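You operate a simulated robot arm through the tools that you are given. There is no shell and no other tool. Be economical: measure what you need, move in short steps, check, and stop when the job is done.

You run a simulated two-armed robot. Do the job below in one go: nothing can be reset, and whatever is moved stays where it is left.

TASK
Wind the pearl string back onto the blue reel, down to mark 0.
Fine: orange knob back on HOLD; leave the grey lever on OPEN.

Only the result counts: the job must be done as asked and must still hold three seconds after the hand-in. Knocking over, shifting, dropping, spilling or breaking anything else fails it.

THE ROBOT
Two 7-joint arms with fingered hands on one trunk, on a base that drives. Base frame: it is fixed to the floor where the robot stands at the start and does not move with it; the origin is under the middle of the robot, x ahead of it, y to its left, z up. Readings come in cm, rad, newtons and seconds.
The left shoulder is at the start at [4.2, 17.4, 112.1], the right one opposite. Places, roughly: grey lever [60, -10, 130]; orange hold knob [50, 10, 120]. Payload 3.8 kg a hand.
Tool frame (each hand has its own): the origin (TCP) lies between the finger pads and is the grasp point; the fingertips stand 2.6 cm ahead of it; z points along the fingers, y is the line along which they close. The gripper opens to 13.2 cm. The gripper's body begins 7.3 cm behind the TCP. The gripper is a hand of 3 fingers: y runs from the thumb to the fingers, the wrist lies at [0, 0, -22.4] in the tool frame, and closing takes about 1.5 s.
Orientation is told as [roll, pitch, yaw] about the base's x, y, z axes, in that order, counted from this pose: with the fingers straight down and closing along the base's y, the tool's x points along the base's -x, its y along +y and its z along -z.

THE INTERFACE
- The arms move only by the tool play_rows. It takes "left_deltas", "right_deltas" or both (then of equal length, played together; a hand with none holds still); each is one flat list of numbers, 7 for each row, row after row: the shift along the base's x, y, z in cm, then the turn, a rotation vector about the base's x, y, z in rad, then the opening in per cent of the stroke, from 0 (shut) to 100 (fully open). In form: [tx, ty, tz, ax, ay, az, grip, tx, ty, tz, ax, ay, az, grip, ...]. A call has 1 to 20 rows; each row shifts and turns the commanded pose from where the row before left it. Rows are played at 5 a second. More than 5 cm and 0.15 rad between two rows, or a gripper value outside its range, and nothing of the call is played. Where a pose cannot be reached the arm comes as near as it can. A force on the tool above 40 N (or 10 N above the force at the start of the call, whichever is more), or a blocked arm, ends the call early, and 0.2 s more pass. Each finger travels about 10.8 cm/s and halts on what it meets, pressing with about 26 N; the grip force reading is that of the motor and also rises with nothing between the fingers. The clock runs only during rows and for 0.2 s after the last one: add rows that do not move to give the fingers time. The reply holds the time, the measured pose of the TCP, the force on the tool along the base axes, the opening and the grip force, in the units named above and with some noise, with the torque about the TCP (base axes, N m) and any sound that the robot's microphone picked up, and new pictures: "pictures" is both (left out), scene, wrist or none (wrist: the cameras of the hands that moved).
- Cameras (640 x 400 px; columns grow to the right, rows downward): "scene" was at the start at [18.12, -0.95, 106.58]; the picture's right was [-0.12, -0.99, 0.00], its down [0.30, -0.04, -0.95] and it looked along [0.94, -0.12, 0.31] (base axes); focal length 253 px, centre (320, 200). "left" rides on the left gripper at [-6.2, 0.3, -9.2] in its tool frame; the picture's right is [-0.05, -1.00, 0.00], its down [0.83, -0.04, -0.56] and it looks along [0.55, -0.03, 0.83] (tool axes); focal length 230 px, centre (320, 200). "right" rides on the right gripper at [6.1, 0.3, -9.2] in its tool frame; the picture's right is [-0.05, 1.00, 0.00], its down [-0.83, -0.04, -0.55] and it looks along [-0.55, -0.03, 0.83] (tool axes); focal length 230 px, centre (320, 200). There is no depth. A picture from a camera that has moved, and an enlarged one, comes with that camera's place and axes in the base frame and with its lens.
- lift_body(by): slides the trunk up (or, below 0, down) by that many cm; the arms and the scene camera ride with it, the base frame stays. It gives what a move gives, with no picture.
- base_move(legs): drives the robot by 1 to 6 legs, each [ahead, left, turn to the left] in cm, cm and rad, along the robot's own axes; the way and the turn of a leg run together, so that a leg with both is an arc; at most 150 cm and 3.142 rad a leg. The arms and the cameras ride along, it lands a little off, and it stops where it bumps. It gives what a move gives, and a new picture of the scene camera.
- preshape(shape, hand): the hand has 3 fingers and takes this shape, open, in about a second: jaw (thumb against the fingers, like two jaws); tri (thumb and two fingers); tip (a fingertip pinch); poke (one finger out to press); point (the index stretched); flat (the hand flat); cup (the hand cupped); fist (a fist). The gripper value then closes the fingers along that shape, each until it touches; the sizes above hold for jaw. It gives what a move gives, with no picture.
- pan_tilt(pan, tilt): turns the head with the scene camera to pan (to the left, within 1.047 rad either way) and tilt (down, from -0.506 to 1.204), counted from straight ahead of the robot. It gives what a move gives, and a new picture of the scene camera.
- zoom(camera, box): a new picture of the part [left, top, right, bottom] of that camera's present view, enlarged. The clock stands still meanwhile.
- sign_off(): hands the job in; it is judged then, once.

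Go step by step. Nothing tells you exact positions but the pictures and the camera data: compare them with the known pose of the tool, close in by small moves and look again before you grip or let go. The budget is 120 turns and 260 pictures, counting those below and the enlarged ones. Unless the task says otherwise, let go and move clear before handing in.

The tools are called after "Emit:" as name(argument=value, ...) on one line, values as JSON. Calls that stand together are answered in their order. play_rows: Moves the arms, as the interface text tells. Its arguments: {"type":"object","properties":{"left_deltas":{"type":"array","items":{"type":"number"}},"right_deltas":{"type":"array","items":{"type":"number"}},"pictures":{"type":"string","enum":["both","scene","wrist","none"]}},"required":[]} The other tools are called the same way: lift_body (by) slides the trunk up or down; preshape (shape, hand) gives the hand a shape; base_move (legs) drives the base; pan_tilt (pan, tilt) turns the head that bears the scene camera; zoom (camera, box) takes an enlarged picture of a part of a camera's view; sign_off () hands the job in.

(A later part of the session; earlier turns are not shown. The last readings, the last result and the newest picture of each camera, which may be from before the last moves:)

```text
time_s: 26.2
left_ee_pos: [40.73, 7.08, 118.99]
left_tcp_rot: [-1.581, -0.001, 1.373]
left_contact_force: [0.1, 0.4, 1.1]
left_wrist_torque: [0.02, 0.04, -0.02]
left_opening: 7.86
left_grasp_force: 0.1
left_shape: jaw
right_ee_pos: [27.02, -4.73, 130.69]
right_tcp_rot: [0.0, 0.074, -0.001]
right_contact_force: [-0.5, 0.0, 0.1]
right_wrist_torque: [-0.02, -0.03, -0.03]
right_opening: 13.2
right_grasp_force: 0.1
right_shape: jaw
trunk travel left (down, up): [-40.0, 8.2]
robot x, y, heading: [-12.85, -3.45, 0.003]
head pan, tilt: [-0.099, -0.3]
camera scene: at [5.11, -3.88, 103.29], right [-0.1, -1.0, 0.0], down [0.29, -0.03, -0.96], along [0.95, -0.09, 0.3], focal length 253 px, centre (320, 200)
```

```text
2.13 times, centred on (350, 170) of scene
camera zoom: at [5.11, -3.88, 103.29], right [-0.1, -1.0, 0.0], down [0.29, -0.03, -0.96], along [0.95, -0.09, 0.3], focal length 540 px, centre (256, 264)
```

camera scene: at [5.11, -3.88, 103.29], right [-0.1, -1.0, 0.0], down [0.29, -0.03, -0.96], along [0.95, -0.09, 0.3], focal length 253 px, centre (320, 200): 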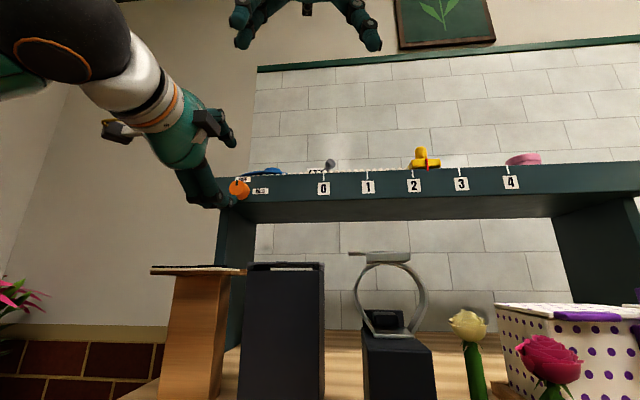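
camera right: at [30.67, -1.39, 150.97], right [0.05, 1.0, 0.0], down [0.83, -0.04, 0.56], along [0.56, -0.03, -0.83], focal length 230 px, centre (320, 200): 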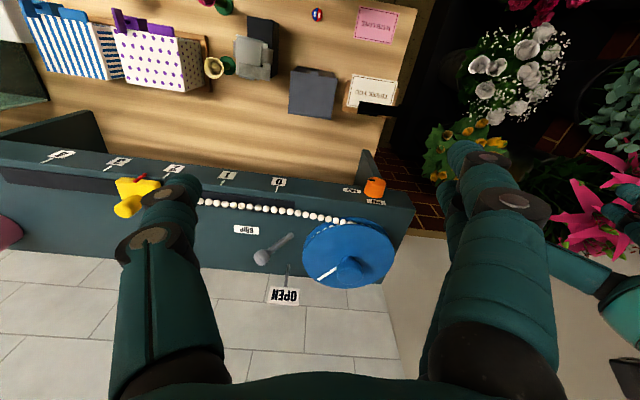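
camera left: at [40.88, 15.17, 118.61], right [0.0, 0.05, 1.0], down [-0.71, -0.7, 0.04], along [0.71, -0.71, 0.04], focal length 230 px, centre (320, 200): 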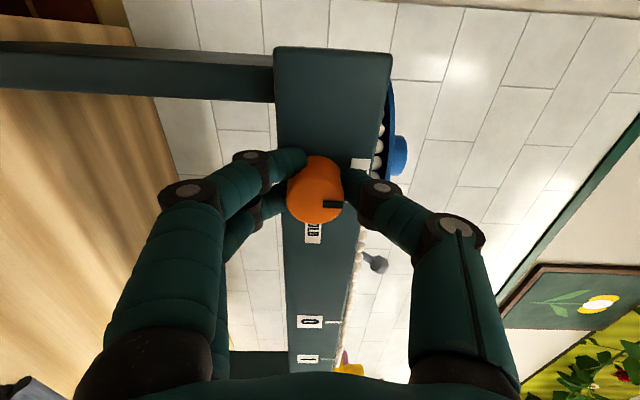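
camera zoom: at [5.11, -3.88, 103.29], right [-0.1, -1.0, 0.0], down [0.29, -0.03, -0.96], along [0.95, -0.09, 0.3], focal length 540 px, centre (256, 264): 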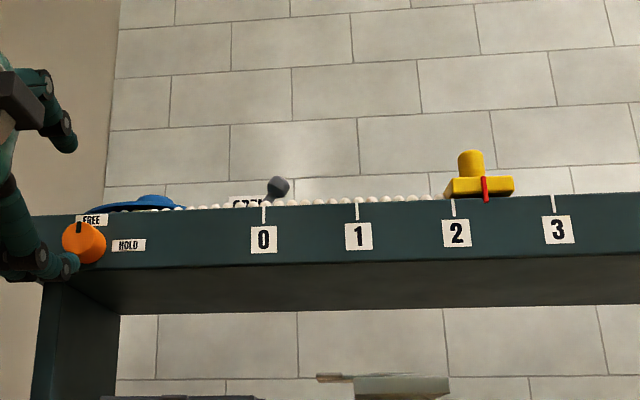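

The knob is on FREE and the reel stays put on its own. I park the left hand to the left, raise the trunk again and drive back so that the right hand can reach the hub.

Emit:
play_rows(left_deltas=[0, 3.5, 0, 0, 0, 0, 60, 0, 3.5, 0, 0, 0, 0, 60, 0, 3.5, 0, 0, 0, 0, 60, 0, 3.5, 0, 0, 0, 0, 60, 0, 0, 0, 0, 0, 0, 60], pictures="none")

Emit:
lift_body(by=8.1)

Emit:
base_move(legs=[[0, 8, 0], [12.5, 0, 0]])

```text
time_s: 27.4
left_ee_pos: [40.93, 21.25, 118.96]
left_tcp_rot: [-1.58, -0.004, 1.371]
left_contact_force: [0.3, -0.2, -0.4]
left_wrist_torque: [-0.01, 0.05, 0.0]
left_opening: 7.86
left_grasp_force: 0.2
left_shape: jaw
right_ee_pos: [27.03, -4.84, 130.57]
right_tcp_rot: [-0.001, 0.076, 0.001]
right_contact_force: [0.2, -0.2, -0.2]
right_wrist_torque: [0.04, 0.03, 0.01]
right_opening: 13.21
right_grasp_force: 0.1
right_shape: jaw
trunk travel left (down, up): [-40.0, 8.2]
robot x, y, heading: [-12.37, -3.21, 0.002]
head pan, tilt: [-0.099, -0.3]
```

```text
time_s: 28.6
left_ee_pos: [40.83, 21.17, 126.91]
left_tcp_rot: [-1.578, -0.004, 1.371]
left_contact_force: [0.4, -0.4, -0.1]
left_wrist_torque: [0.0, -0.03, 0.04]
left_opening: 7.85
left_grasp_force: 0.1
left_shape: jaw
right_ee_pos: [27.08, -4.64, 138.52]
right_tcp_rot: [-0.004, 0.077, 0.001]
right_contact_force: [-0.2, -0.2, 0.3]
right_wrist_torque: [0.04, 0.03, -0.02]
right_opening: 13.18
right_grasp_force: 0.1
right_shape: jaw
trunk travel left (down, up): [-48.1, 0.1]
robot x, y, heading: [-12.39, -3.21, -0.003]
head pan, tilt: [-0.099, -0.3]
```

```text
time_s: 30.5
left_ee_pos: [52.56, 29.34, 127.32]
left_tcp_rot: [-1.584, -0.004, 1.376]
left_contact_force: [0.4, 0.2, 0.2]
left_wrist_torque: [0.01, -0.01, 0.02]
left_opening: 7.87
left_grasp_force: 0.0
left_shape: jaw
right_ee_pos: [38.87, 3.41, 138.77]
right_tcp_rot: [0.0, 0.074, 0.005]
right_contact_force: [-0.1, 0.3, 0.4]
right_wrist_torque: [0.0, 0.0, 0.03]
right_opening: 13.2
right_grasp_force: 0.1
right_shape: jaw
trunk travel left (down, up): [-48.1, 0.1]
robot x, y, heading: [-0.65, 4.66, 0.008]
head pan, tilt: [-0.099, -0.3]
camera scene: at [18.04, 4.14, 114.35], right [-0.1, -1.0, 0.0], down [0.29, -0.03, -0.96], along [0.95, -0.09, 0.3], focal length 253 px, centre (320, 200)
```

scene: 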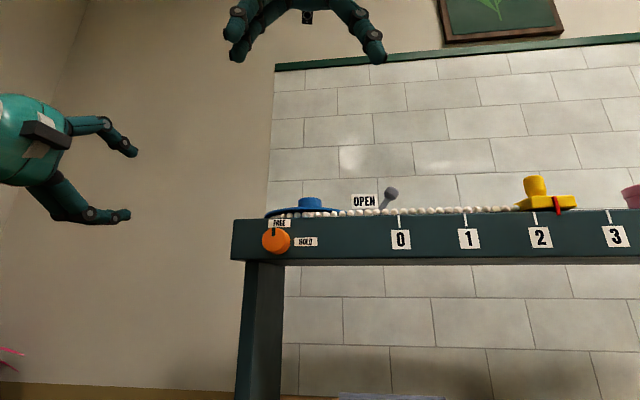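

Everything is as planned: knob FREE, slider still at ~2.2. Now I tilt the right hand 40° and yaw it 45° on its way to a pre-grasp near the hub.

Emit:
play_rows(right_deltas=[1, -1.4, 1, 0, -0.129, 0, 80, 1, -1.4, 0.5, 0, -0.129, 0, 60, 1, -1.4, 0, 0, -0.129, 0, 55, 1, -1.4, 0, 0, -0.129, 0, 55, 1, -1.4, 0, 0, -0.129, 0, 55, 1, -1.4, 0, 0, -0.129, 0, 55, 1, 0, 0, 0, 0, 0.131, 55, 1, 0, 0, 0, 0, 0.131, 55, 1, 0, 0, 0, 0, 0.131, 55, 1, 0, 0, 0, 0, 0.131, 55, 1, 0, 0, 0, 0, 0.131, 55, 0, 0, 0, 0, 0, 0.131, 55, 0, 0, 0, 0, 0, 0, 55], pictures="both")

```text
time_s: 33.3
left_ee_pos: [52.78, 29.21, 127.15]
left_tcp_rot: [-1.584, -0.003, 1.375]
left_contact_force: [-0.3, 0.0, -0.6]
left_wrist_torque: [-0.01, 0.01, 0.01]
left_opening: 7.88
left_grasp_force: 0.0
left_shape: jaw
right_ee_pos: [49.9, -4.9, 140.32]
right_tcp_rot: [-0.003, -0.7, 0.792]
right_contact_force: [0.1, 0.5, 0.2]
right_wrist_torque: [0.02, 0.03, -0.01]
right_opening: 7.32
right_grasp_force: 0.1
right_shape: jaw
trunk travel left (down, up): [-48.1, 0.1]
robot x, y, heading: [-0.76, 4.84, 0.008]
head pan, tilt: [-0.099, -0.3]
camera scene: at [18.07, 4.19, 114.32], right [-0.1, -1.0, 0.0], down [0.29, -0.03, -0.96], along [0.95, -0.09, 0.3], focal length 253 px, centre (320, 200)
camera right: at [42.31, -12.23, 143.39], right [-0.68, 0.73, 0.03], down [0.22, 0.17, 0.96], along [0.7, 0.66, -0.28], focal length 230 px, centre (320, 200)
```

scene: 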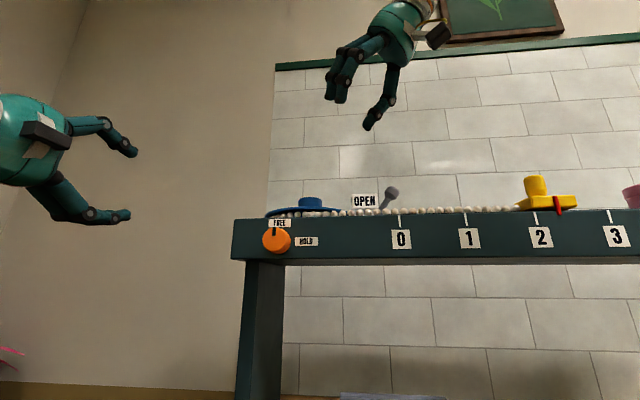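
right: 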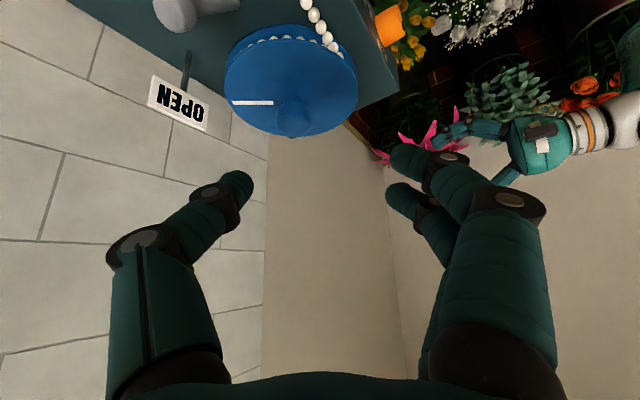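

The camera gives the hub at about [60.5, 1.4, 127]. I move along the approach direction to about 6 cm short of it.

Emit:
play_rows(right_deltas=[2.6, 1.2, -2, 0, 0, 0, 55, 2.6, 1.3, -3, 0, 0, 0, 55, 2.6, 1.3, -3.5, 0, 0, 0, 55, 0, 0, 0, 0, 0, 0, 55], pictures="both")

```text
time_s: 34.3
left_ee_pos: [52.71, 29.33, 127.19]
left_tcp_rot: [-1.581, -0.003, 1.377]
left_contact_force: [0.1, -1.4, -0.1]
left_wrist_torque: [-0.03, -0.01, 0.0]
left_opening: 7.88
left_grasp_force: 0.0
left_shape: jaw
right_ee_pos: [57.66, -1.15, 131.95]
right_tcp_rot: [-0.006, -0.701, 0.791]
right_contact_force: [0.0, 0.0, 0.2]
right_wrist_torque: [-0.01, 0.01, 0.03]
right_opening: 7.32
right_grasp_force: 0.1
right_shape: jaw
trunk travel left (down, up): [-48.1, 0.1]
robot x, y, heading: [-0.23, 4.85, 0.001]
head pan, tilt: [-0.099, -0.3]
camera scene: at [18.04, 4.16, 114.34], right [-0.1, -1.0, 0.0], down [0.29, -0.03, -0.96], along [0.95, -0.09, 0.3], focal length 253 px, centre (320, 200)
camera right: at [49.97, -8.57, 135.1], right [-0.68, 0.73, 0.03], down [0.22, 0.17, 0.96], along [0.7, 0.66, -0.28], focal length 230 px, centre (320, 200)
```

scene: 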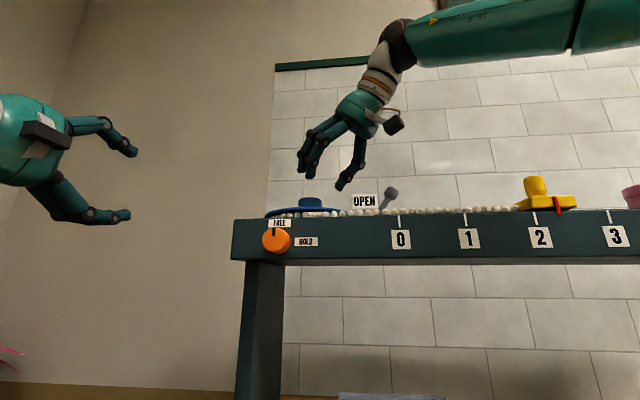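
right: 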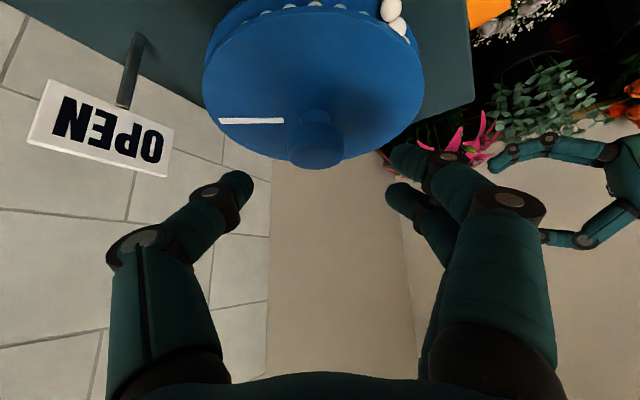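

The hub cap lies right ahead, centre about [60.6, 1.4, 126.7]. I move in so that the fingers straddle it, without closing yet.

Emit:
play_rows(right_deltas=[0.8, 0.65, -1.5, 0, 0, 0, 55, 0.8, 0.65, -1.5, 0, 0, 0, 55, 0.7, 0.65, -1.3, 0, 0, 0, 55, 0, 0, 0, 0, 0, 0, 55], pictures="both")

Emit:
zoom(camera="scene", box=[220, 120, 460, 270])

```text
time_s: 35.3
left_ee_pos: [52.8, 29.43, 127.35]
left_tcp_rot: [-1.583, -0.005, 1.375]
left_contact_force: [0.3, 0.3, 0.6]
left_wrist_torque: [-0.02, 0.0, 0.02]
left_opening: 7.89
left_grasp_force: 0.1
left_shape: jaw
right_ee_pos: [59.88, 0.71, 127.51]
right_tcp_rot: [-0.003, -0.699, 0.79]
right_contact_force: [-0.6, -0.2, -0.3]
right_wrist_torque: [0.02, -0.01, 0.0]
right_opening: 7.33
right_grasp_force: 0.1
right_shape: jaw
trunk travel left (down, up): [-48.1, 0.1]
robot x, y, heading: [-0.66, 5.11, 0.005]
head pan, tilt: [-0.099, -0.3]
camera scene: at [18.07, 4.16, 114.32], right [-0.1, -1.0, 0.0], down [0.29, -0.03, -0.96], along [0.95, -0.09, 0.3], focal length 253 px, centre (320, 200)
camera right: at [52.24, -6.59, 130.64], right [-0.68, 0.73, 0.03], down [0.22, 0.17, 0.96], along [0.7, 0.66, -0.28], focal length 230 px, centre (320, 200)
```

scene: 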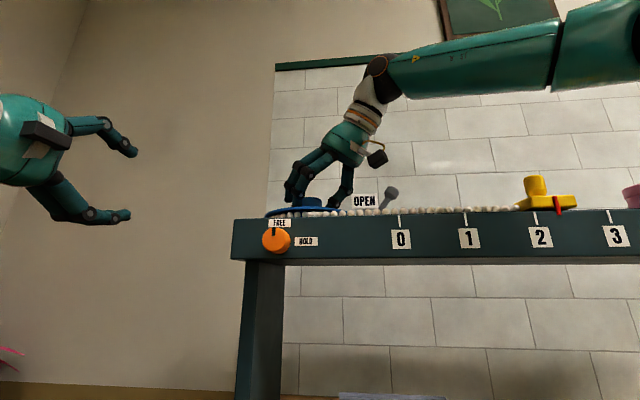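
right: 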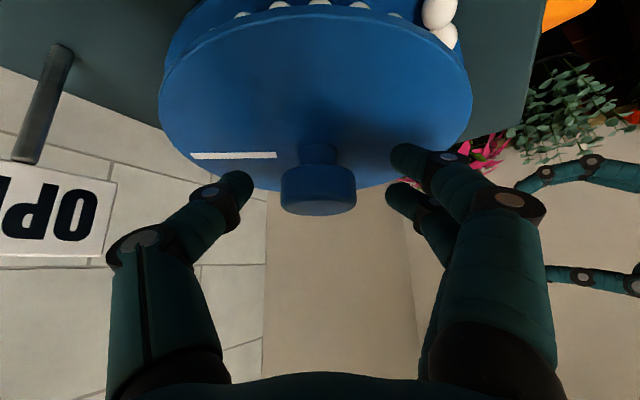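

```text
2.67 times, centred on (340, 195) of scene
camera zoom: at [18.07, 4.16, 114.32], right [-0.1, -1.0, 0.0], down [0.29, -0.03, -0.96], along [0.95, -0.09, 0.3], focal length 675 px, centre (267, 213)
```

zoom: 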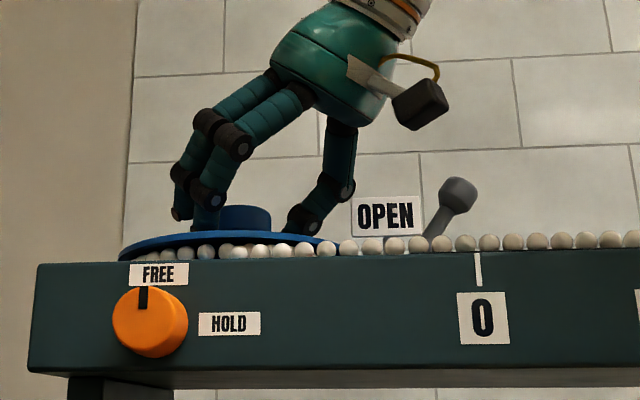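

The fingers straddle the cap well. I close on it.

Emit:
play_rows(right_deltas=[0.2, 0.2, 0, 0, 0, 0, 45, 0, 0, 0, 0, 0, 0, 35, 0, 0, 0, 0, 0, 0, 25, 0, 0, 0, 0, 0, 0, 15, 0, 0, 0, 0, 0, 0, 5, 0, 0, 0, 0, 0, 0, 5, 0, 0, 0, 0, 0, 0, 5], pictures="wrist")

```text
time_s: 36.9
left_ee_pos: [52.78, 29.23, 127.17]
left_tcp_rot: [-1.583, -0.003, 1.377]
left_contact_force: [-0.4, -0.5, 0.1]
left_wrist_torque: [-0.01, 0.03, -0.01]
left_opening: 7.85
left_grasp_force: 0.0
left_shape: jaw
right_ee_pos: [60.26, 0.89, 127.4]
right_tcp_rot: [-0.002, -0.696, 0.789]
right_contact_force: [0.7, -1.3, -2.9]
right_wrist_torque: [-0.15, -0.15, -0.11]
right_opening: 3.18
right_grasp_force: 26.2
right_shape: jaw
trunk travel left (down, up): [-48.1, 0.1]
robot x, y, heading: [-0.71, 5.03, 0.003]
head pan, tilt: [-0.099, -0.3]
camera right: at [52.53, -6.46, 130.56], right [-0.68, 0.73, 0.03], down [0.23, 0.17, 0.96], along [0.7, 0.66, -0.28], focal length 230 px, centre (320, 200)
```

right: 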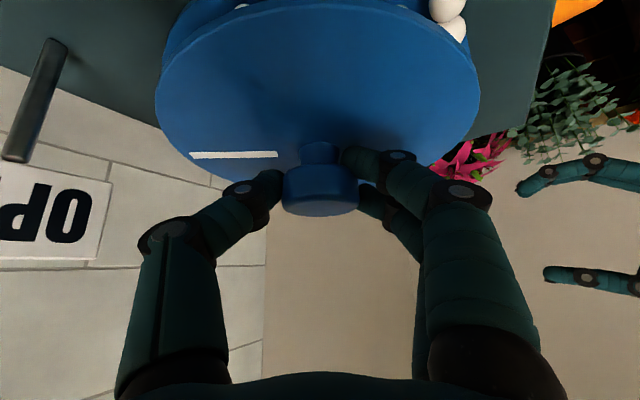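

Gripped firmly. I turn clockwise 45° about the hub axis and check the slider.

Emit:
play_rows(right_deltas=[-0.06, 0.08, 0, 0, 0, -0.131, 3, -0.05, 0.09, 0, 0, 0, -0.131, 3, -0.04, 0.1, 0, 0, 0, -0.131, 3, -0.04, 0.1, 0, 0, 0, -0.131, 3, -0.03, 0.1, 0, 0, 0, -0.131, 3, -0.02, 0.1, 0, 0, 0, -0.131, 3], pictures="both")

```text
time_s: 38.3
left_ee_pos: [52.52, 29.35, 127.22]
left_tcp_rot: [-1.582, -0.003, 1.375]
left_contact_force: [-0.5, 0.3, -0.2]
left_wrist_torque: [0.01, -0.02, -0.02]
left_opening: 7.88
left_grasp_force: 0.1
left_shape: jaw
right_ee_pos: [59.73, 1.66, 127.28]
right_tcp_rot: [-0.002, -0.692, 0.005]
right_contact_force: [-25.4, 0.4, -20.0]
right_wrist_torque: [-0.23, 0.44, 0.67]
right_opening: 3.02
right_grasp_force: 26.2
right_shape: jaw
trunk travel left (down, up): [-48.1, 0.1]
robot x, y, heading: [-0.57, 5.02, -0.0]
head pan, tilt: [-0.099, -0.3]
camera scene: at [17.89, 4.22, 114.32], right [-0.1, -1.0, 0.0], down [0.3, -0.03, -0.95], along [0.95, -0.09, 0.3], focal length 253 px, centre (320, 200)
camera right: at [49.08, 2.0, 130.46], right [0.04, 1.0, 0.03], down [0.29, -0.04, 0.96], along [0.96, -0.03, -0.29], focal length 230 px, centre (320, 200)
```

scene: 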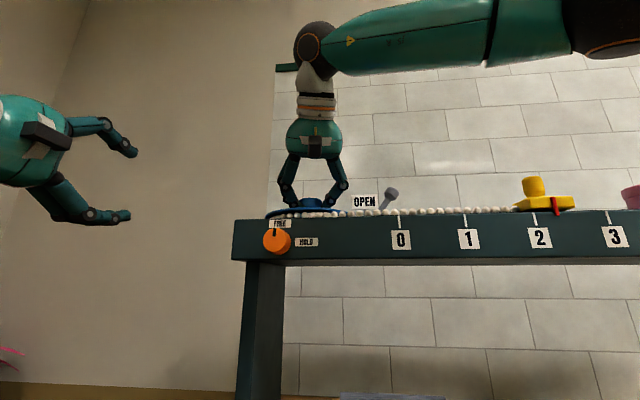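
right: 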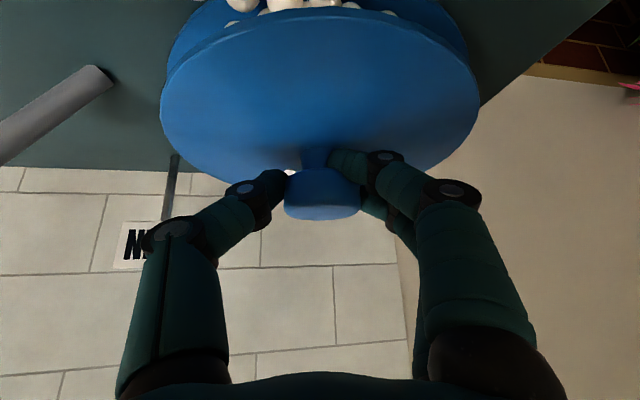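

The slider barely moved and the hand slipped on the cap: from the earlier picture the grey lever actually leans to the GRIP label, so it clamps the string and must go to OPEN first. I release the hub, back off, and look at the lever.

Emit:
play_rows(right_deltas=[0, 0, 0, 0, 0, 0, 15, 0, 0, 0, 0, 0, 0, 30, 0, 0, 0, 0, 0, 0, 45, 0, 0, 0, 0, 0, 0, 60, -1.3, 0, 1.6, 0, 0, 0, 60, -2, 0, 2.4, 0, 0, 0, 60, -2, -1, 2.4, 0, 0, 0, 60, -3, -3, 2.4, 0, 0, 0, 60, -3, -4, 2, 0, 0, 0, 60, 0, 0, 0, 0, 0, 0, 60], pictures="both")

Emit:
zoom(camera="scene", box=[340, 130, 620, 270])

Emit:
zoom(camera="right", box=[120, 0, 440, 200])

```text
refused: row 9 steps farther than a row can; nothing moved
```

```text
2.29 times, centred on (480, 200) of scene
camera zoom: at [17.89, 4.22, 114.32], right [-0.1, -1.0, 0.0], down [0.3, -0.03, -0.95], along [0.95, -0.09, 0.3], focal length 579 px, centre (-46, 200)
```

zoom: 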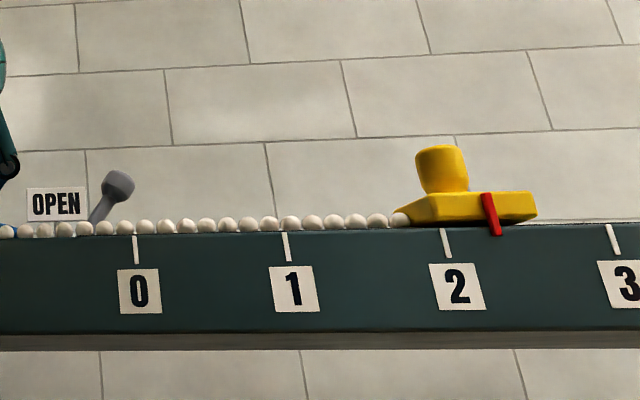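

```text
2.00 times, centred on (280, 100) of right
camera zoom: at [49.08, 2.0, 130.46], right [0.04, 1.0, 0.03], down [0.29, -0.04, 0.96], along [0.96, -0.03, -0.29], focal length 460 px, centre (400, 400)
```

zoom: 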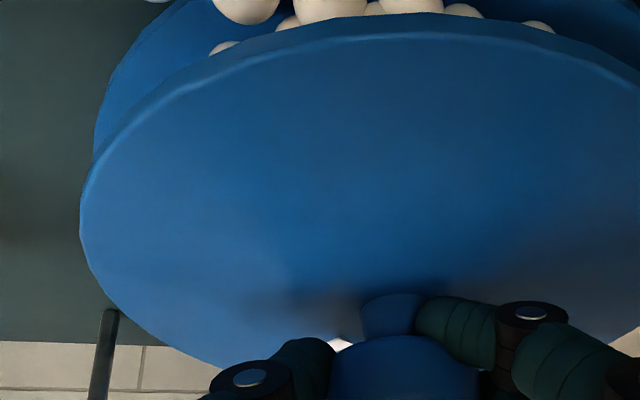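

The reel itself hardly turned, consistent with a clamped string. I retreat with smaller steps.

Emit:
play_rows(right_deltas=[0, 0, 0, 0, 0, 0, 15, 0, 0, 0, 0, 0, 0, 30, 0, 0, 0, 0, 0, 0, 45, 0, 0, 0, 0, 0, 0, 60, -1.3, 0, 1.6, 0, 0, 0, 60, -2, 0, 2.4, 0, 0, 0, 60, -2, 0, 2.4, 0, 0, 0, 60, -3, -2, 1.5, 0, 0, 0, 60, -3, -3, 1, 0, 0, 0, 60, -3, -3, 0, 0, 0, 0, 60, 0, 0, 0, 0, 0, 0, 60], pictures="both")

Emit:
zoom(camera="right", box=[200, 0, 520, 200])

```text
time_s: 40.7
left_ee_pos: [52.85, 29.31, 127.17]
left_tcp_rot: [-1.581, -0.002, 1.376]
left_contact_force: [-0.3, 0.3, -0.4]
left_wrist_torque: [-0.04, -0.01, -0.02]
left_opening: 7.91
left_grasp_force: 0.1
left_shape: jaw
right_ee_pos: [45.66, -6.42, 136.24]
right_tcp_rot: [-0.005, -0.699, 0.003]
right_contact_force: [0.4, 0.0, -1.1]
right_wrist_torque: [0.0, 0.0, 0.0]
right_opening: 7.85
right_grasp_force: 0.1
right_shape: jaw
trunk travel left (down, up): [-48.1, 0.1]
robot x, y, heading: [-0.51, 4.54, 0.0]
head pan, tilt: [-0.099, -0.3]
camera scene: at [18.13, 4.23, 114.3], right [-0.1, -1.0, 0.0], down [0.29, -0.03, -0.96], along [0.95, -0.09, 0.3], focal length 253 px, centre (320, 200)
camera right: at [35.03, -6.14, 139.34], right [0.04, 1.0, 0.03], down [0.28, -0.04, 0.96], along [0.96, -0.03, -0.28], focal length 230 px, centre (320, 200)
```

scene: 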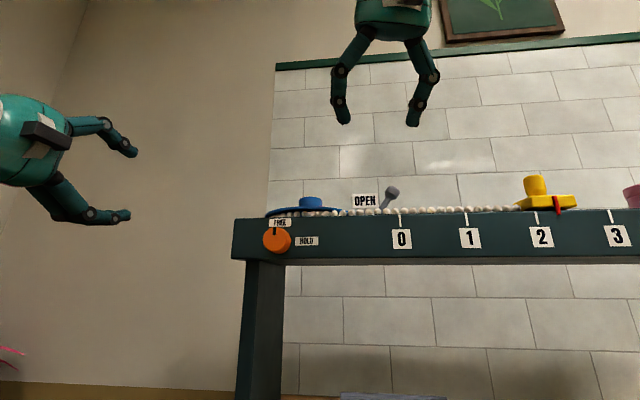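
right: 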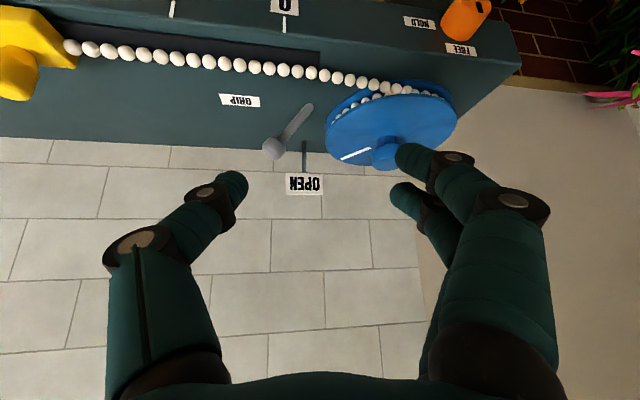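

```text
2.00 times, centred on (360, 100) of right
camera zoom: at [35.03, -6.14, 139.34], right [0.04, 1.0, 0.03], down [0.28, -0.04, 0.96], along [0.96, -0.03, -0.28], focal length 460 px, centre (240, 400)
```

zoom: 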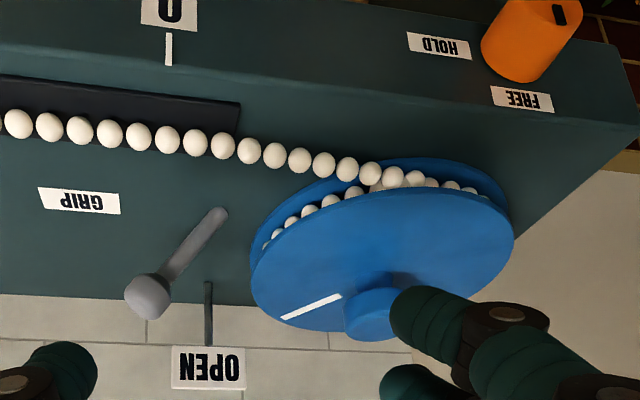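

The lever indeed leans towards GRIP (ball [55.8, -11.3, 127.7], pivot [57.5, -7.6, 121.5]); OPEN is towards the back. As the string may be under tension, the left hand shall hold the hub while the right one works the lever; I re-orient the left hand and park the right hand aside.

Emit:
play_rows(left_deltas=[0, 0, 1, 0.14, -0.028, 0, 60, 0, 0, 1, 0.14, -0.028, 0, 60, 0, 0, 1, 0.14, -0.028, 0, 60, 0, 0, 1, 0.14, -0.028, 0, 60, 0, 0, 1, 0.14, -0.028, 0, 60, 0, 0, 1, 0.14, -0.028, 0, 60, 0, 0, 1, 0.14, -0.028, 0, 60, 0, 0, 1, 0.14, -0.028, 0, 60, 0, 0, 1, 0.14, -0.028, 0, 60, 0, 0, 1, 0.14, -0.028, 0, 60, 0, 0, 0, 0.14, -0.028, 0, 60, 0, -1, 0, 0.028, 0.142, 0, 60, 0, -1, 0, 0.028, 0.142, 0, 60, 0, -1, 0, 0.028, 0.142, 0, 60, 0, -1, 0, 0.028, 0.142, 0, 60, 0, -1, 0, 0.028, 0.142, 0, 60, 0, -1, 0, 0.028, 0.142, 0, 60, 0, 0, 0, 0, 0, 0, 60], right_deltas=[0, -2, 0, 0, 0, 0, 60, 0, -2, 0, 0, 0, 0, 60, 0, -2, 0, 0, 0, 0, 60, 0, -2, 0, 0, 0, 0, 60, 0, -2, 0, 0, 0, 0, 60, 0, 0, 0, 0, 0, 0, 60, 0, 0, 0, 0, 0, 0, 60, 0, 0, 0, 0, 0, 0, 60, 0, 0, 0, 0, 0, 0, 60, 0, 0, 0, 0, 0, 0, 60, 0, 0, 0, 0, 0, 0, 60, 0, 0, 0, 0, 0, 0, 60, 0, 0, 0, 0, 0, 0, 60, 0, 0, 0, 0, 0, 0, 60, 0, 0, 0, 0, 0, 0, 60, 0, 0, 0, 0, 0, 0, 60, 0, 0, 0, 0, 0, 0, 60, 0, 0, 0, 0, 0, 0, 60], pictures="both")

```text
time_s: 44.5
left_ee_pos: [52.64, 23.2, 137.17]
left_tcp_rot: [-0.013, -0.7, -0.198]
left_contact_force: [0.2, -0.4, 0.4]
left_wrist_torque: [-0.02, -0.01, 0.05]
left_opening: 7.88
left_grasp_force: 0.1
left_shape: jaw
right_ee_pos: [45.7, -16.35, 136.5]
right_tcp_rot: [-0.002, -0.7, 0.003]
right_contact_force: [-0.2, -1.1, -0.5]
right_wrist_torque: [-0.03, 0.01, 0.0]
right_opening: 7.86
right_grasp_force: 0.0
right_shape: jaw
trunk travel left (down, up): [-48.1, 0.1]
robot x, y, heading: [-0.68, 5.01, 0.005]
head pan, tilt: [-0.099, -0.3]
camera scene: at [18.08, 4.23, 114.32], right [-0.1, -1.0, 0.0], down [0.29, -0.03, -0.96], along [0.95, -0.09, 0.3], focal length 253 px, centre (320, 200)
camera right: at [35.15, -16.02, 139.63], right [0.04, 1.0, 0.03], down [0.28, -0.04, 0.96], along [0.96, -0.03, -0.28], focal length 230 px, centre (320, 200)
camera left: at [51.51, 23.94, 148.25], right [-0.16, -0.99, 0.04], down [-0.98, 0.16, -0.11], along [0.1, -0.06, -0.99], focal length 230 px, centre (320, 200)
```

scene: 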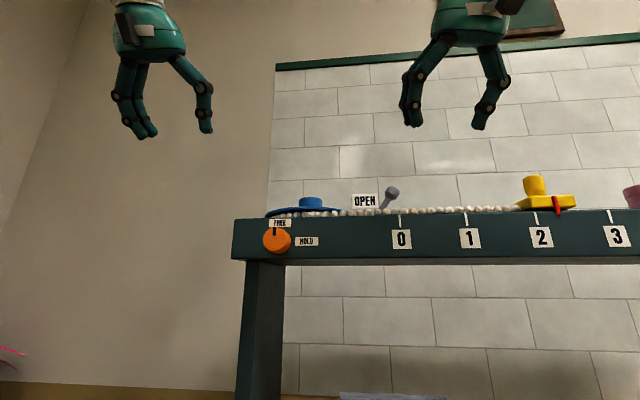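
right: 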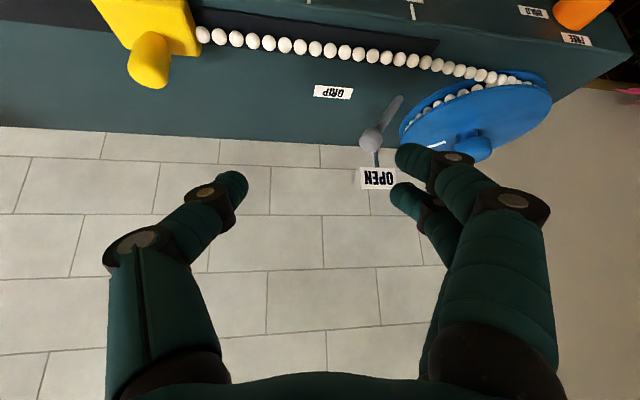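
left: 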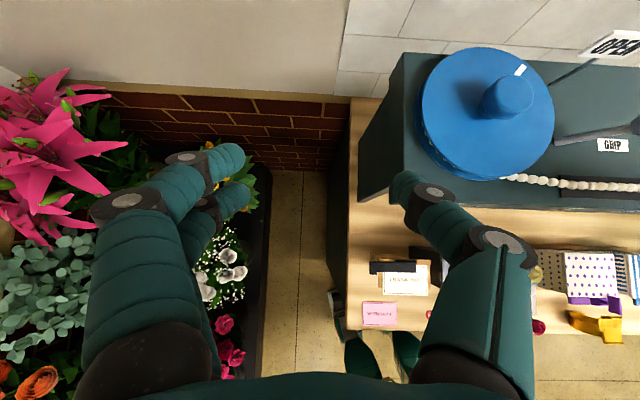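

Now the left hand goes over to the pre-grasp near the hub (yawing so its wrist starts on the near-right side).

Emit:
play_rows(left_deltas=[0, -3.9, 0, 0, 0, 0.137, 60, 0, -3.9, 0, 0, 0, 0.137, 60, 0.8, -3.9, 0, 0, 0, 0.137, 60, 0.8, -3.9, 0, 0, 0, 0.137, 60, 0.9, -3.9, -1, 0, 0, 0, 60, 0.9, -4, -2.6, 0, 0, 0, 60, 0, 0, 0, 0, 0, 0, 60], pictures="both")

```text
time_s: 46.1
left_ee_pos: [56.09, 0.03, 133.53]
left_tcp_rot: [-0.015, -0.703, 0.352]
left_contact_force: [0.0, 0.4, -0.3]
left_wrist_torque: [-0.02, -0.02, -0.01]
left_opening: 7.88
left_grasp_force: 0.1
left_shape: jaw
right_ee_pos: [45.72, -16.31, 136.51]
right_tcp_rot: [-0.003, -0.7, 0.004]
right_contact_force: [-0.6, -0.4, 0.3]
right_wrist_torque: [-0.02, -0.02, -0.01]
right_opening: 7.88
right_grasp_force: 0.1
right_shape: jaw
trunk travel left (down, up): [-48.1, 0.1]
robot x, y, heading: [-0.6, 5.21, -0.001]
head pan, tilt: [-0.099, -0.3]
camera scene: at [18.08, 4.25, 114.32], right [-0.1, -1.0, 0.0], down [0.29, -0.03, -0.96], along [0.95, -0.09, 0.3], focal length 253 px, centre (320, 200)
camera left: at [54.68, -0.06, 144.67], right [0.37, -0.93, 0.04], down [-0.92, -0.38, -0.11], along [0.12, 0.0, -0.99], focal length 230 px, centre (320, 200)
```

scene: 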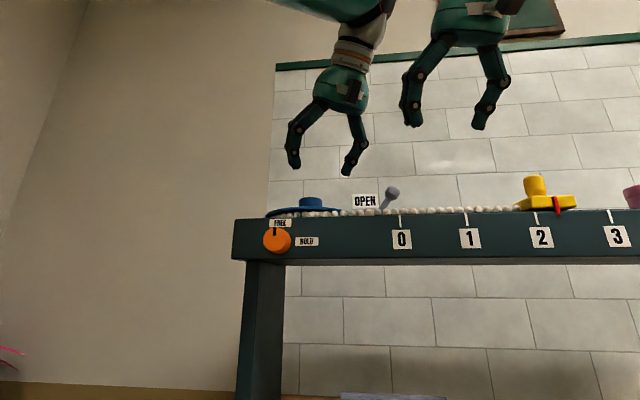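
left: 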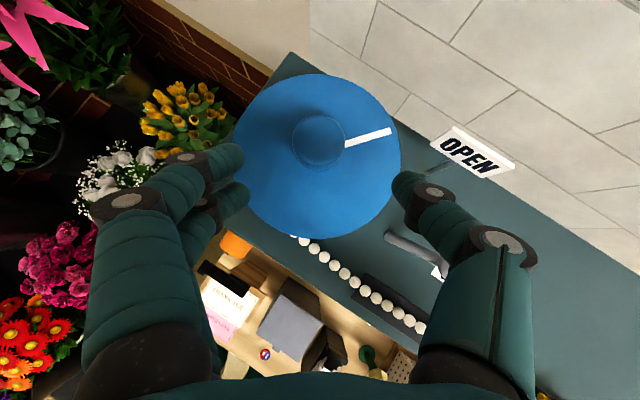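

The top view puts the hub axis at [61.0, 1.9]. I move in and close the left hand on the cap.

Emit:
play_rows(left_deltas=[1.1, 0.42, -1.5, 0, 0, 0, 60, 1.1, 0.42, -1.5, 0, 0, 0, 60, 1.1, 0.42, -1.5, 0, 0, 0, 60, 1.1, 0.42, -1.5, 0, 0, 0, 55, 0, 0, 0, 0, 0, 0, 45, 0, 0, 0, 0, 0, 0, 30, 0, 0, 0, 0, 0, 0, 15, 0, 0, 0, 0, 0, 0, 3, 0, 0, 0, 0, 0, 0, 3, 0, 0, 0, 0, 0, 0, 3], pictures="both")

```text
time_s: 48.3
left_ee_pos: [60.74, 1.39, 127.52]
left_tcp_rot: [-0.012, -0.701, 0.35]
left_contact_force: [0.4, 0.2, -2.9]
left_wrist_torque: [-0.12, -0.06, 0.02]
left_opening: 3.18
left_grasp_force: 25.3
left_shape: jaw
right_ee_pos: [45.84, -16.38, 136.45]
right_tcp_rot: [-0.004, -0.699, 0.004]
right_contact_force: [0.3, -0.1, -0.5]
right_wrist_torque: [-0.02, 0.02, 0.02]
right_opening: 7.88
right_grasp_force: 0.0
right_shape: jaw
trunk travel left (down, up): [-48.1, 0.1]
robot x, y, heading: [-0.82, 4.95, 0.005]
head pan, tilt: [-0.099, -0.3]
camera scene: at [18.14, 4.18, 114.3], right [-0.1, -1.0, 0.0], down [0.29, -0.03, -0.96], along [0.95, -0.09, 0.3], focal length 253 px, centre (320, 200)
camera left: at [59.2, 1.41, 138.7], right [0.37, -0.93, 0.04], down [-0.92, -0.38, -0.11], along [0.12, 0.0, -0.99], focal length 230 px, centre (320, 200)
```

scene: 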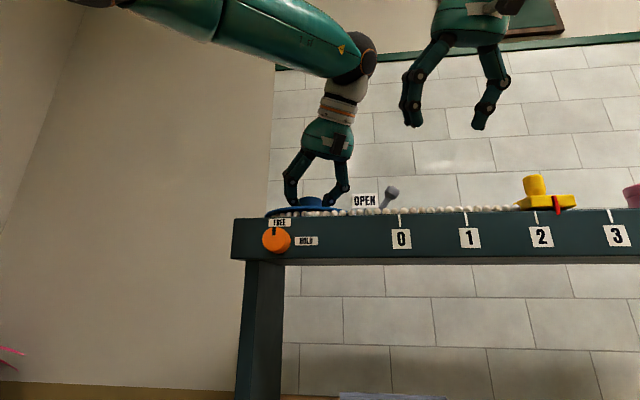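
left: 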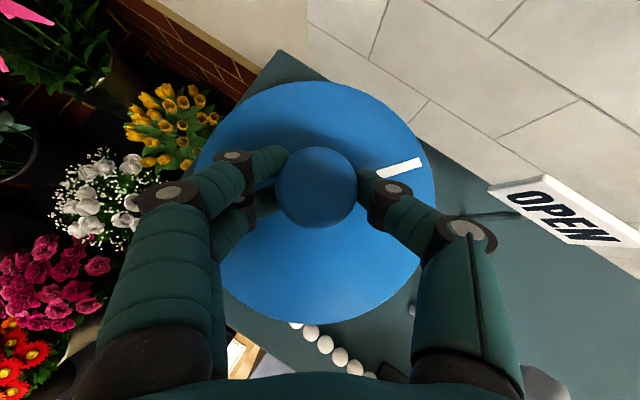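

The left hand holds the hub. Now the right hand turns to come from the right side towards the lever ball.

Emit:
play_rows(right_deltas=[0, -0.5, 0, 0, 0, 0.145, 55, 0, -0.5, 0, 0, 0, 0.145, 50, 0, -0.5, 0, 0, 0, 0.145, 45, 0, -0.5, 0, 0, 0, 0.145, 45, 0, 0, 0, 0, 0, 0.145, 45, 1.5, 0, 0, 0, 0, 0.145, 45, 1.5, 0, 0, 0, 0, 0.145, 45, 1.5, 0, 0, 0, 0, 0.145, 45, 1.5, 0, 0, 0, 0, 0.145, 45, 1.2, 0, -1, 0.082, -0.023, 0, 45, 1.1, 0, -1.5, 0.082, -0.023, 0, 45, 0, 0, 0, 0, 0, 0, 45], pictures="both")

```text
time_s: 50.9
left_ee_pos: [60.52, 1.45, 127.59]
left_tcp_rot: [-0.012, -0.7, 0.349]
left_contact_force: [-0.4, 0.4, -6.5]
left_wrist_torque: [-0.18, -0.06, 0.02]
left_opening: 3.15
left_grasp_force: 26.0
left_shape: jaw
right_ee_pos: [54.04, -18.46, 133.75]
right_tcp_rot: [-0.006, -0.869, 1.314]
right_contact_force: [0.5, 1.0, 0.0]
right_wrist_torque: [0.0, 0.01, -0.03]
right_opening: 6.01
right_grasp_force: 0.0
right_shape: jaw
trunk travel left (down, up): [-48.1, 0.1]
robot x, y, heading: [-0.71, 5.07, 0.002]
head pan, tilt: [-0.099, -0.3]
camera scene: at [18.16, 4.19, 114.3], right [-0.1, -1.0, 0.0], down [0.29, -0.03, -0.96], along [0.95, -0.09, 0.3], focal length 253 px, centre (320, 200)
camera right: at [50.94, -29.08, 135.06], right [-0.96, 0.29, 0.04], down [0.07, 0.1, 0.99], along [0.29, 0.95, -0.11], focal length 230 px, centre (320, 200)
```

scene: 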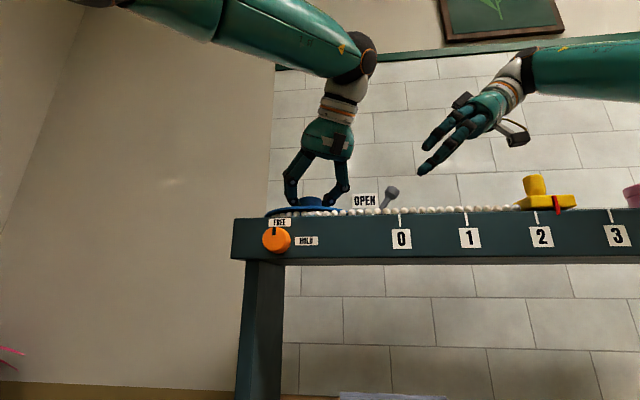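
right: 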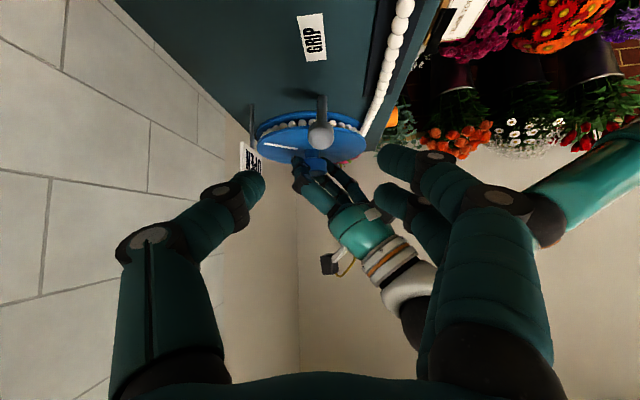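

The ball is centred between the right fingers. I move in along the approach line.

Emit:
play_rows(right_deltas=[0.45, 1.55, -1.4, 0, 0, 0, 45, 0.45, 1.55, -1.4, 0, 0, 0, 45, 0.45, 1.55, -1.4, 0, 0, 0, 45, 0.45, 1.55, -1.3, 0, 0, 0, 45, 0, 0, 0, 0, 0, 0, 45], pictures="both")

```text
time_s: 52.1
left_ee_pos: [60.64, 1.34, 127.62]
left_tcp_rot: [-0.013, -0.701, 0.35]
left_contact_force: [0.5, 0.6, -7.3]
left_wrist_torque: [-0.18, -0.02, 0.07]
left_opening: 3.21
left_grasp_force: 25.7
left_shape: jaw
right_ee_pos: [56.08, -12.09, 128.36]
right_tcp_rot: [-0.005, -0.869, 1.309]
right_contact_force: [0.0, 0.2, -0.3]
right_wrist_torque: [0.02, 0.01, 0.0]
right_opening: 6.01
right_grasp_force: 0.1
right_shape: jaw
trunk travel left (down, up): [-48.1, 0.1]
robot x, y, heading: [-0.75, 4.88, -0.002]
head pan, tilt: [-0.099, -0.3]
camera scene: at [18.16, 4.18, 114.3], right [-0.1, -1.0, 0.0], down [0.29, -0.03, -0.96], along [0.95, -0.09, 0.3], focal length 253 px, centre (320, 200)
camera right: at [52.81, -22.71, 129.63], right [-0.96, 0.29, 0.04], down [0.07, 0.1, 0.99], along [0.29, 0.95, -0.11], focal length 230 px, centre (320, 200)
```

scene: 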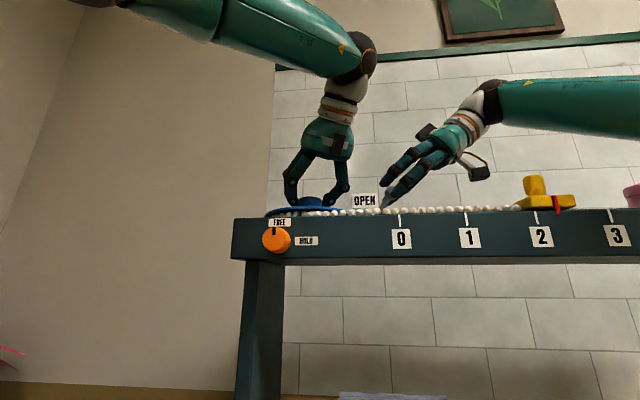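
right: 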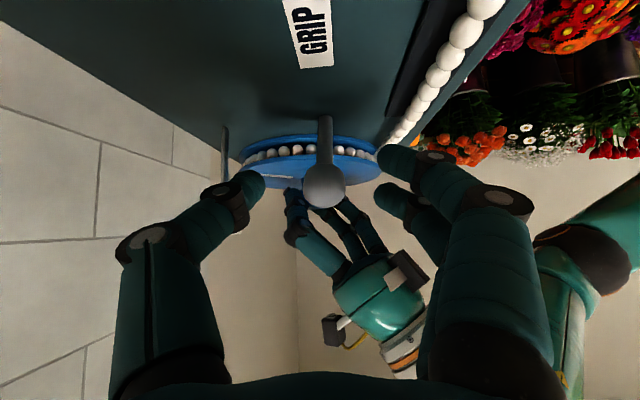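

The ball is between the fingertips. I close gently on it.

Emit:
play_rows(right_deltas=[0, 0, 0, 0, 0, 0, 35, 0, 0, 0, 0, 0, 0, 25, 0, 0, 0, 0, 0, 0, 15, 0, 0, 0, 0, 0, 0, 8, 0, 0, 0, 0, 0, 0, 5, 0, 0, 0, 0, 0, 0, 5], pictures="wrist")

```text
time_s: 53.5
left_ee_pos: [60.55, 1.57, 127.54]
left_tcp_rot: [-0.014, -0.7, 0.351]
left_contact_force: [-1.3, -0.3, -7.1]
left_wrist_torque: [-0.23, -0.04, 0.03]
left_opening: 3.17
left_grasp_force: 25.9
left_shape: jaw
right_ee_pos: [56.01, -12.08, 128.41]
right_tcp_rot: [-0.004, -0.869, 1.312]
right_contact_force: [1.6, 3.4, -2.3]
right_wrist_torque: [0.05, -0.06, 0.0]
right_opening: 0.99
right_grasp_force: 26.1
right_shape: jaw
trunk travel left (down, up): [-48.1, 0.1]
robot x, y, heading: [-0.46, 5.01, 0.006]
head pan, tilt: [-0.099, -0.3]
camera right: at [52.84, -22.68, 129.62], right [-0.96, 0.29, 0.04], down [0.07, 0.1, 0.99], along [0.29, 0.95, -0.11], focal length 230 px, centre (320, 200)
```

right: 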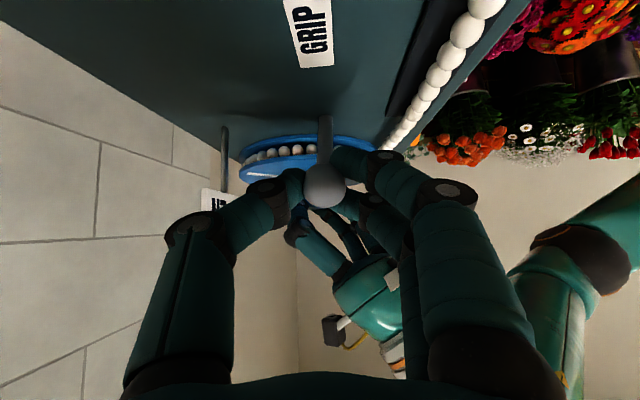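

Ball gripped. I swing the lever first 30° round its pivot and watch the forces and the slider.

Emit:
play_rows(right_deltas=[0.7, -0.15, 0, 0, 0, 0.04, 5, 0.7, -0.08, 0, 0, 0, 0.04, 5, 0.7, -0.02, 0, 0, 0, 0.04, 5, 0, 0, 0, 0, 0, 0, 5], pictures="both")

```text
time_s: 54.5
left_ee_pos: [60.39, 1.58, 127.76]
left_tcp_rot: [-0.016, -0.702, 0.352]
left_contact_force: [19.0, -1.6, -13.8]
left_wrist_torque: [-0.24, -0.21, -0.13]
left_opening: 3.01
left_grasp_force: 25.6
left_shape: jaw
right_ee_pos: [57.53, -12.25, 128.47]
right_tcp_rot: [-0.002, -0.868, 1.439]
right_contact_force: [-35.7, 7.1, -1.0]
right_wrist_torque: [0.07, 0.46, 0.5]
right_opening: 0.98
right_grasp_force: 25.8
right_shape: jaw
trunk travel left (down, up): [-48.1, 0.1]
robot x, y, heading: [-0.68, 4.84, 0.002]
head pan, tilt: [-0.099, -0.3]
camera scene: at [17.96, 4.24, 114.34], right [-0.1, -1.0, 0.0], down [0.3, -0.03, -0.95], along [0.95, -0.09, 0.3], focal length 253 px, centre (320, 200)
camera right: at [55.79, -23.13, 129.87], right [-0.99, 0.17, 0.04], down [0.06, 0.11, 0.99], along [0.16, 0.98, -0.11], focal length 230 px, centre (320, 200)
```

scene: 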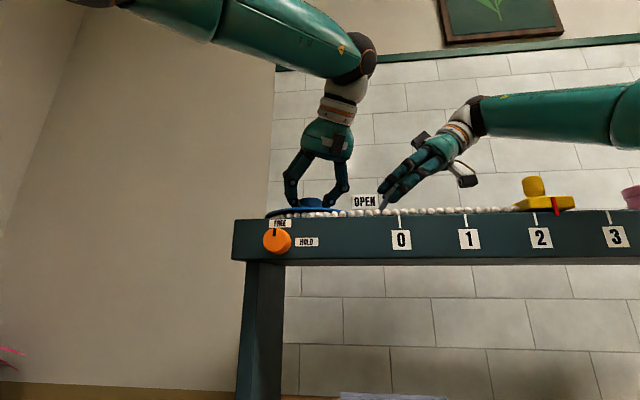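
right: 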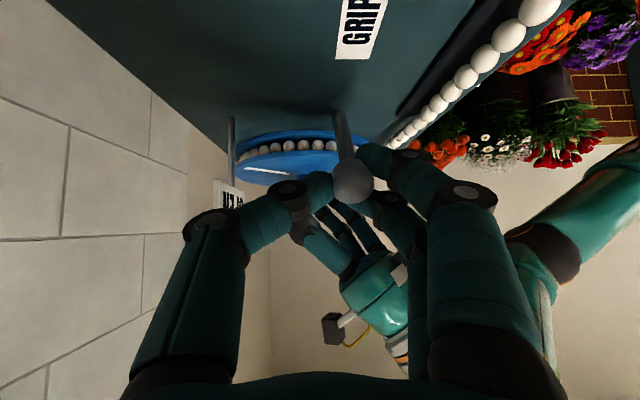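

The lever resisted and the fingers slid round the ball without moving it. I go back and test instead whether it swings upright (towards the reel).

Emit:
play_rows(right_deltas=[-0.7, 0.05, 0, 0, 0, -0.04, 5, -0.75, 0.1, 0, 0, 0, -0.04, 5, 0, 0, 0, 0, 0, 0, 5], pictures="none")

Emit:
play_rows(right_deltas=[0.1, 0.5, 0.25, 0, 0, 0, 5, 0.1, 0.5, 0.25, 0, 0, 0, 5, 0.1, 0.5, 0.2, 0, 0, 0, 5, 0, 0, 0, 0, 0, 0, 5], pictures="both")

```text
time_s: 55.3
left_ee_pos: [60.55, 1.53, 127.75]
left_tcp_rot: [-0.012, -0.702, 0.349]
left_contact_force: [0.7, 1.6, -11.2]
left_wrist_torque: [-0.19, -0.01, 0.07]
left_opening: 3.01
left_grasp_force: 25.8
left_shape: jaw
right_ee_pos: [56.67, -12.26, 128.53]
right_tcp_rot: [-0.012, -0.872, 1.349]
right_contact_force: [3.6, 2.1, 9.9]
right_wrist_torque: [0.08, -0.01, -0.04]
right_opening: 0.94
right_grasp_force: 26.6
right_shape: jaw
trunk travel left (down, up): [-48.1, 0.1]
robot x, y, heading: [-0.54, 4.98, 0.002]
head pan, tilt: [-0.099, -0.3]
```

```text
time_s: 56.3
left_ee_pos: [60.67, 1.34, 127.68]
left_tcp_rot: [-0.012, -0.702, 0.351]
left_contact_force: [-0.1, 5.7, -9.3]
left_wrist_torque: [-0.16, 0.04, 0.11]
left_opening: 3.06
left_grasp_force: 26.3
left_shape: jaw
right_ee_pos: [56.92, -10.98, 128.98]
right_tcp_rot: [-0.004, -0.871, 1.351]
right_contact_force: [1.9, -9.4, 7.1]
right_wrist_torque: [-0.36, 0.02, 0.06]
right_opening: 1.09
right_grasp_force: 26.2
right_shape: jaw
trunk travel left (down, up): [-48.1, 0.1]
robot x, y, heading: [-0.8, 5.12, -0.001]
head pan, tilt: [-0.099, -0.3]
camera scene: at [18.14, 4.12, 114.3], right [-0.1, -1.0, 0.0], down [0.29, -0.03, -0.96], along [0.95, -0.09, 0.3], focal length 253 px, centre (320, 200)
camera right: at [54.14, -21.57, 130.32], right [-0.97, 0.26, 0.04], down [0.06, 0.1, 0.99], along [0.25, 0.96, -0.11], focal length 230 px, centre (320, 200)
```

scene: 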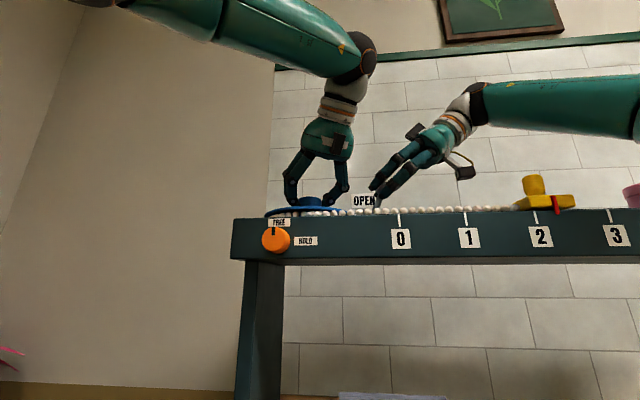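
right: 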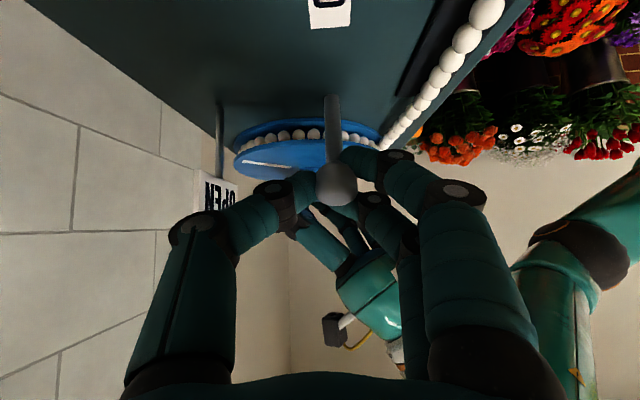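

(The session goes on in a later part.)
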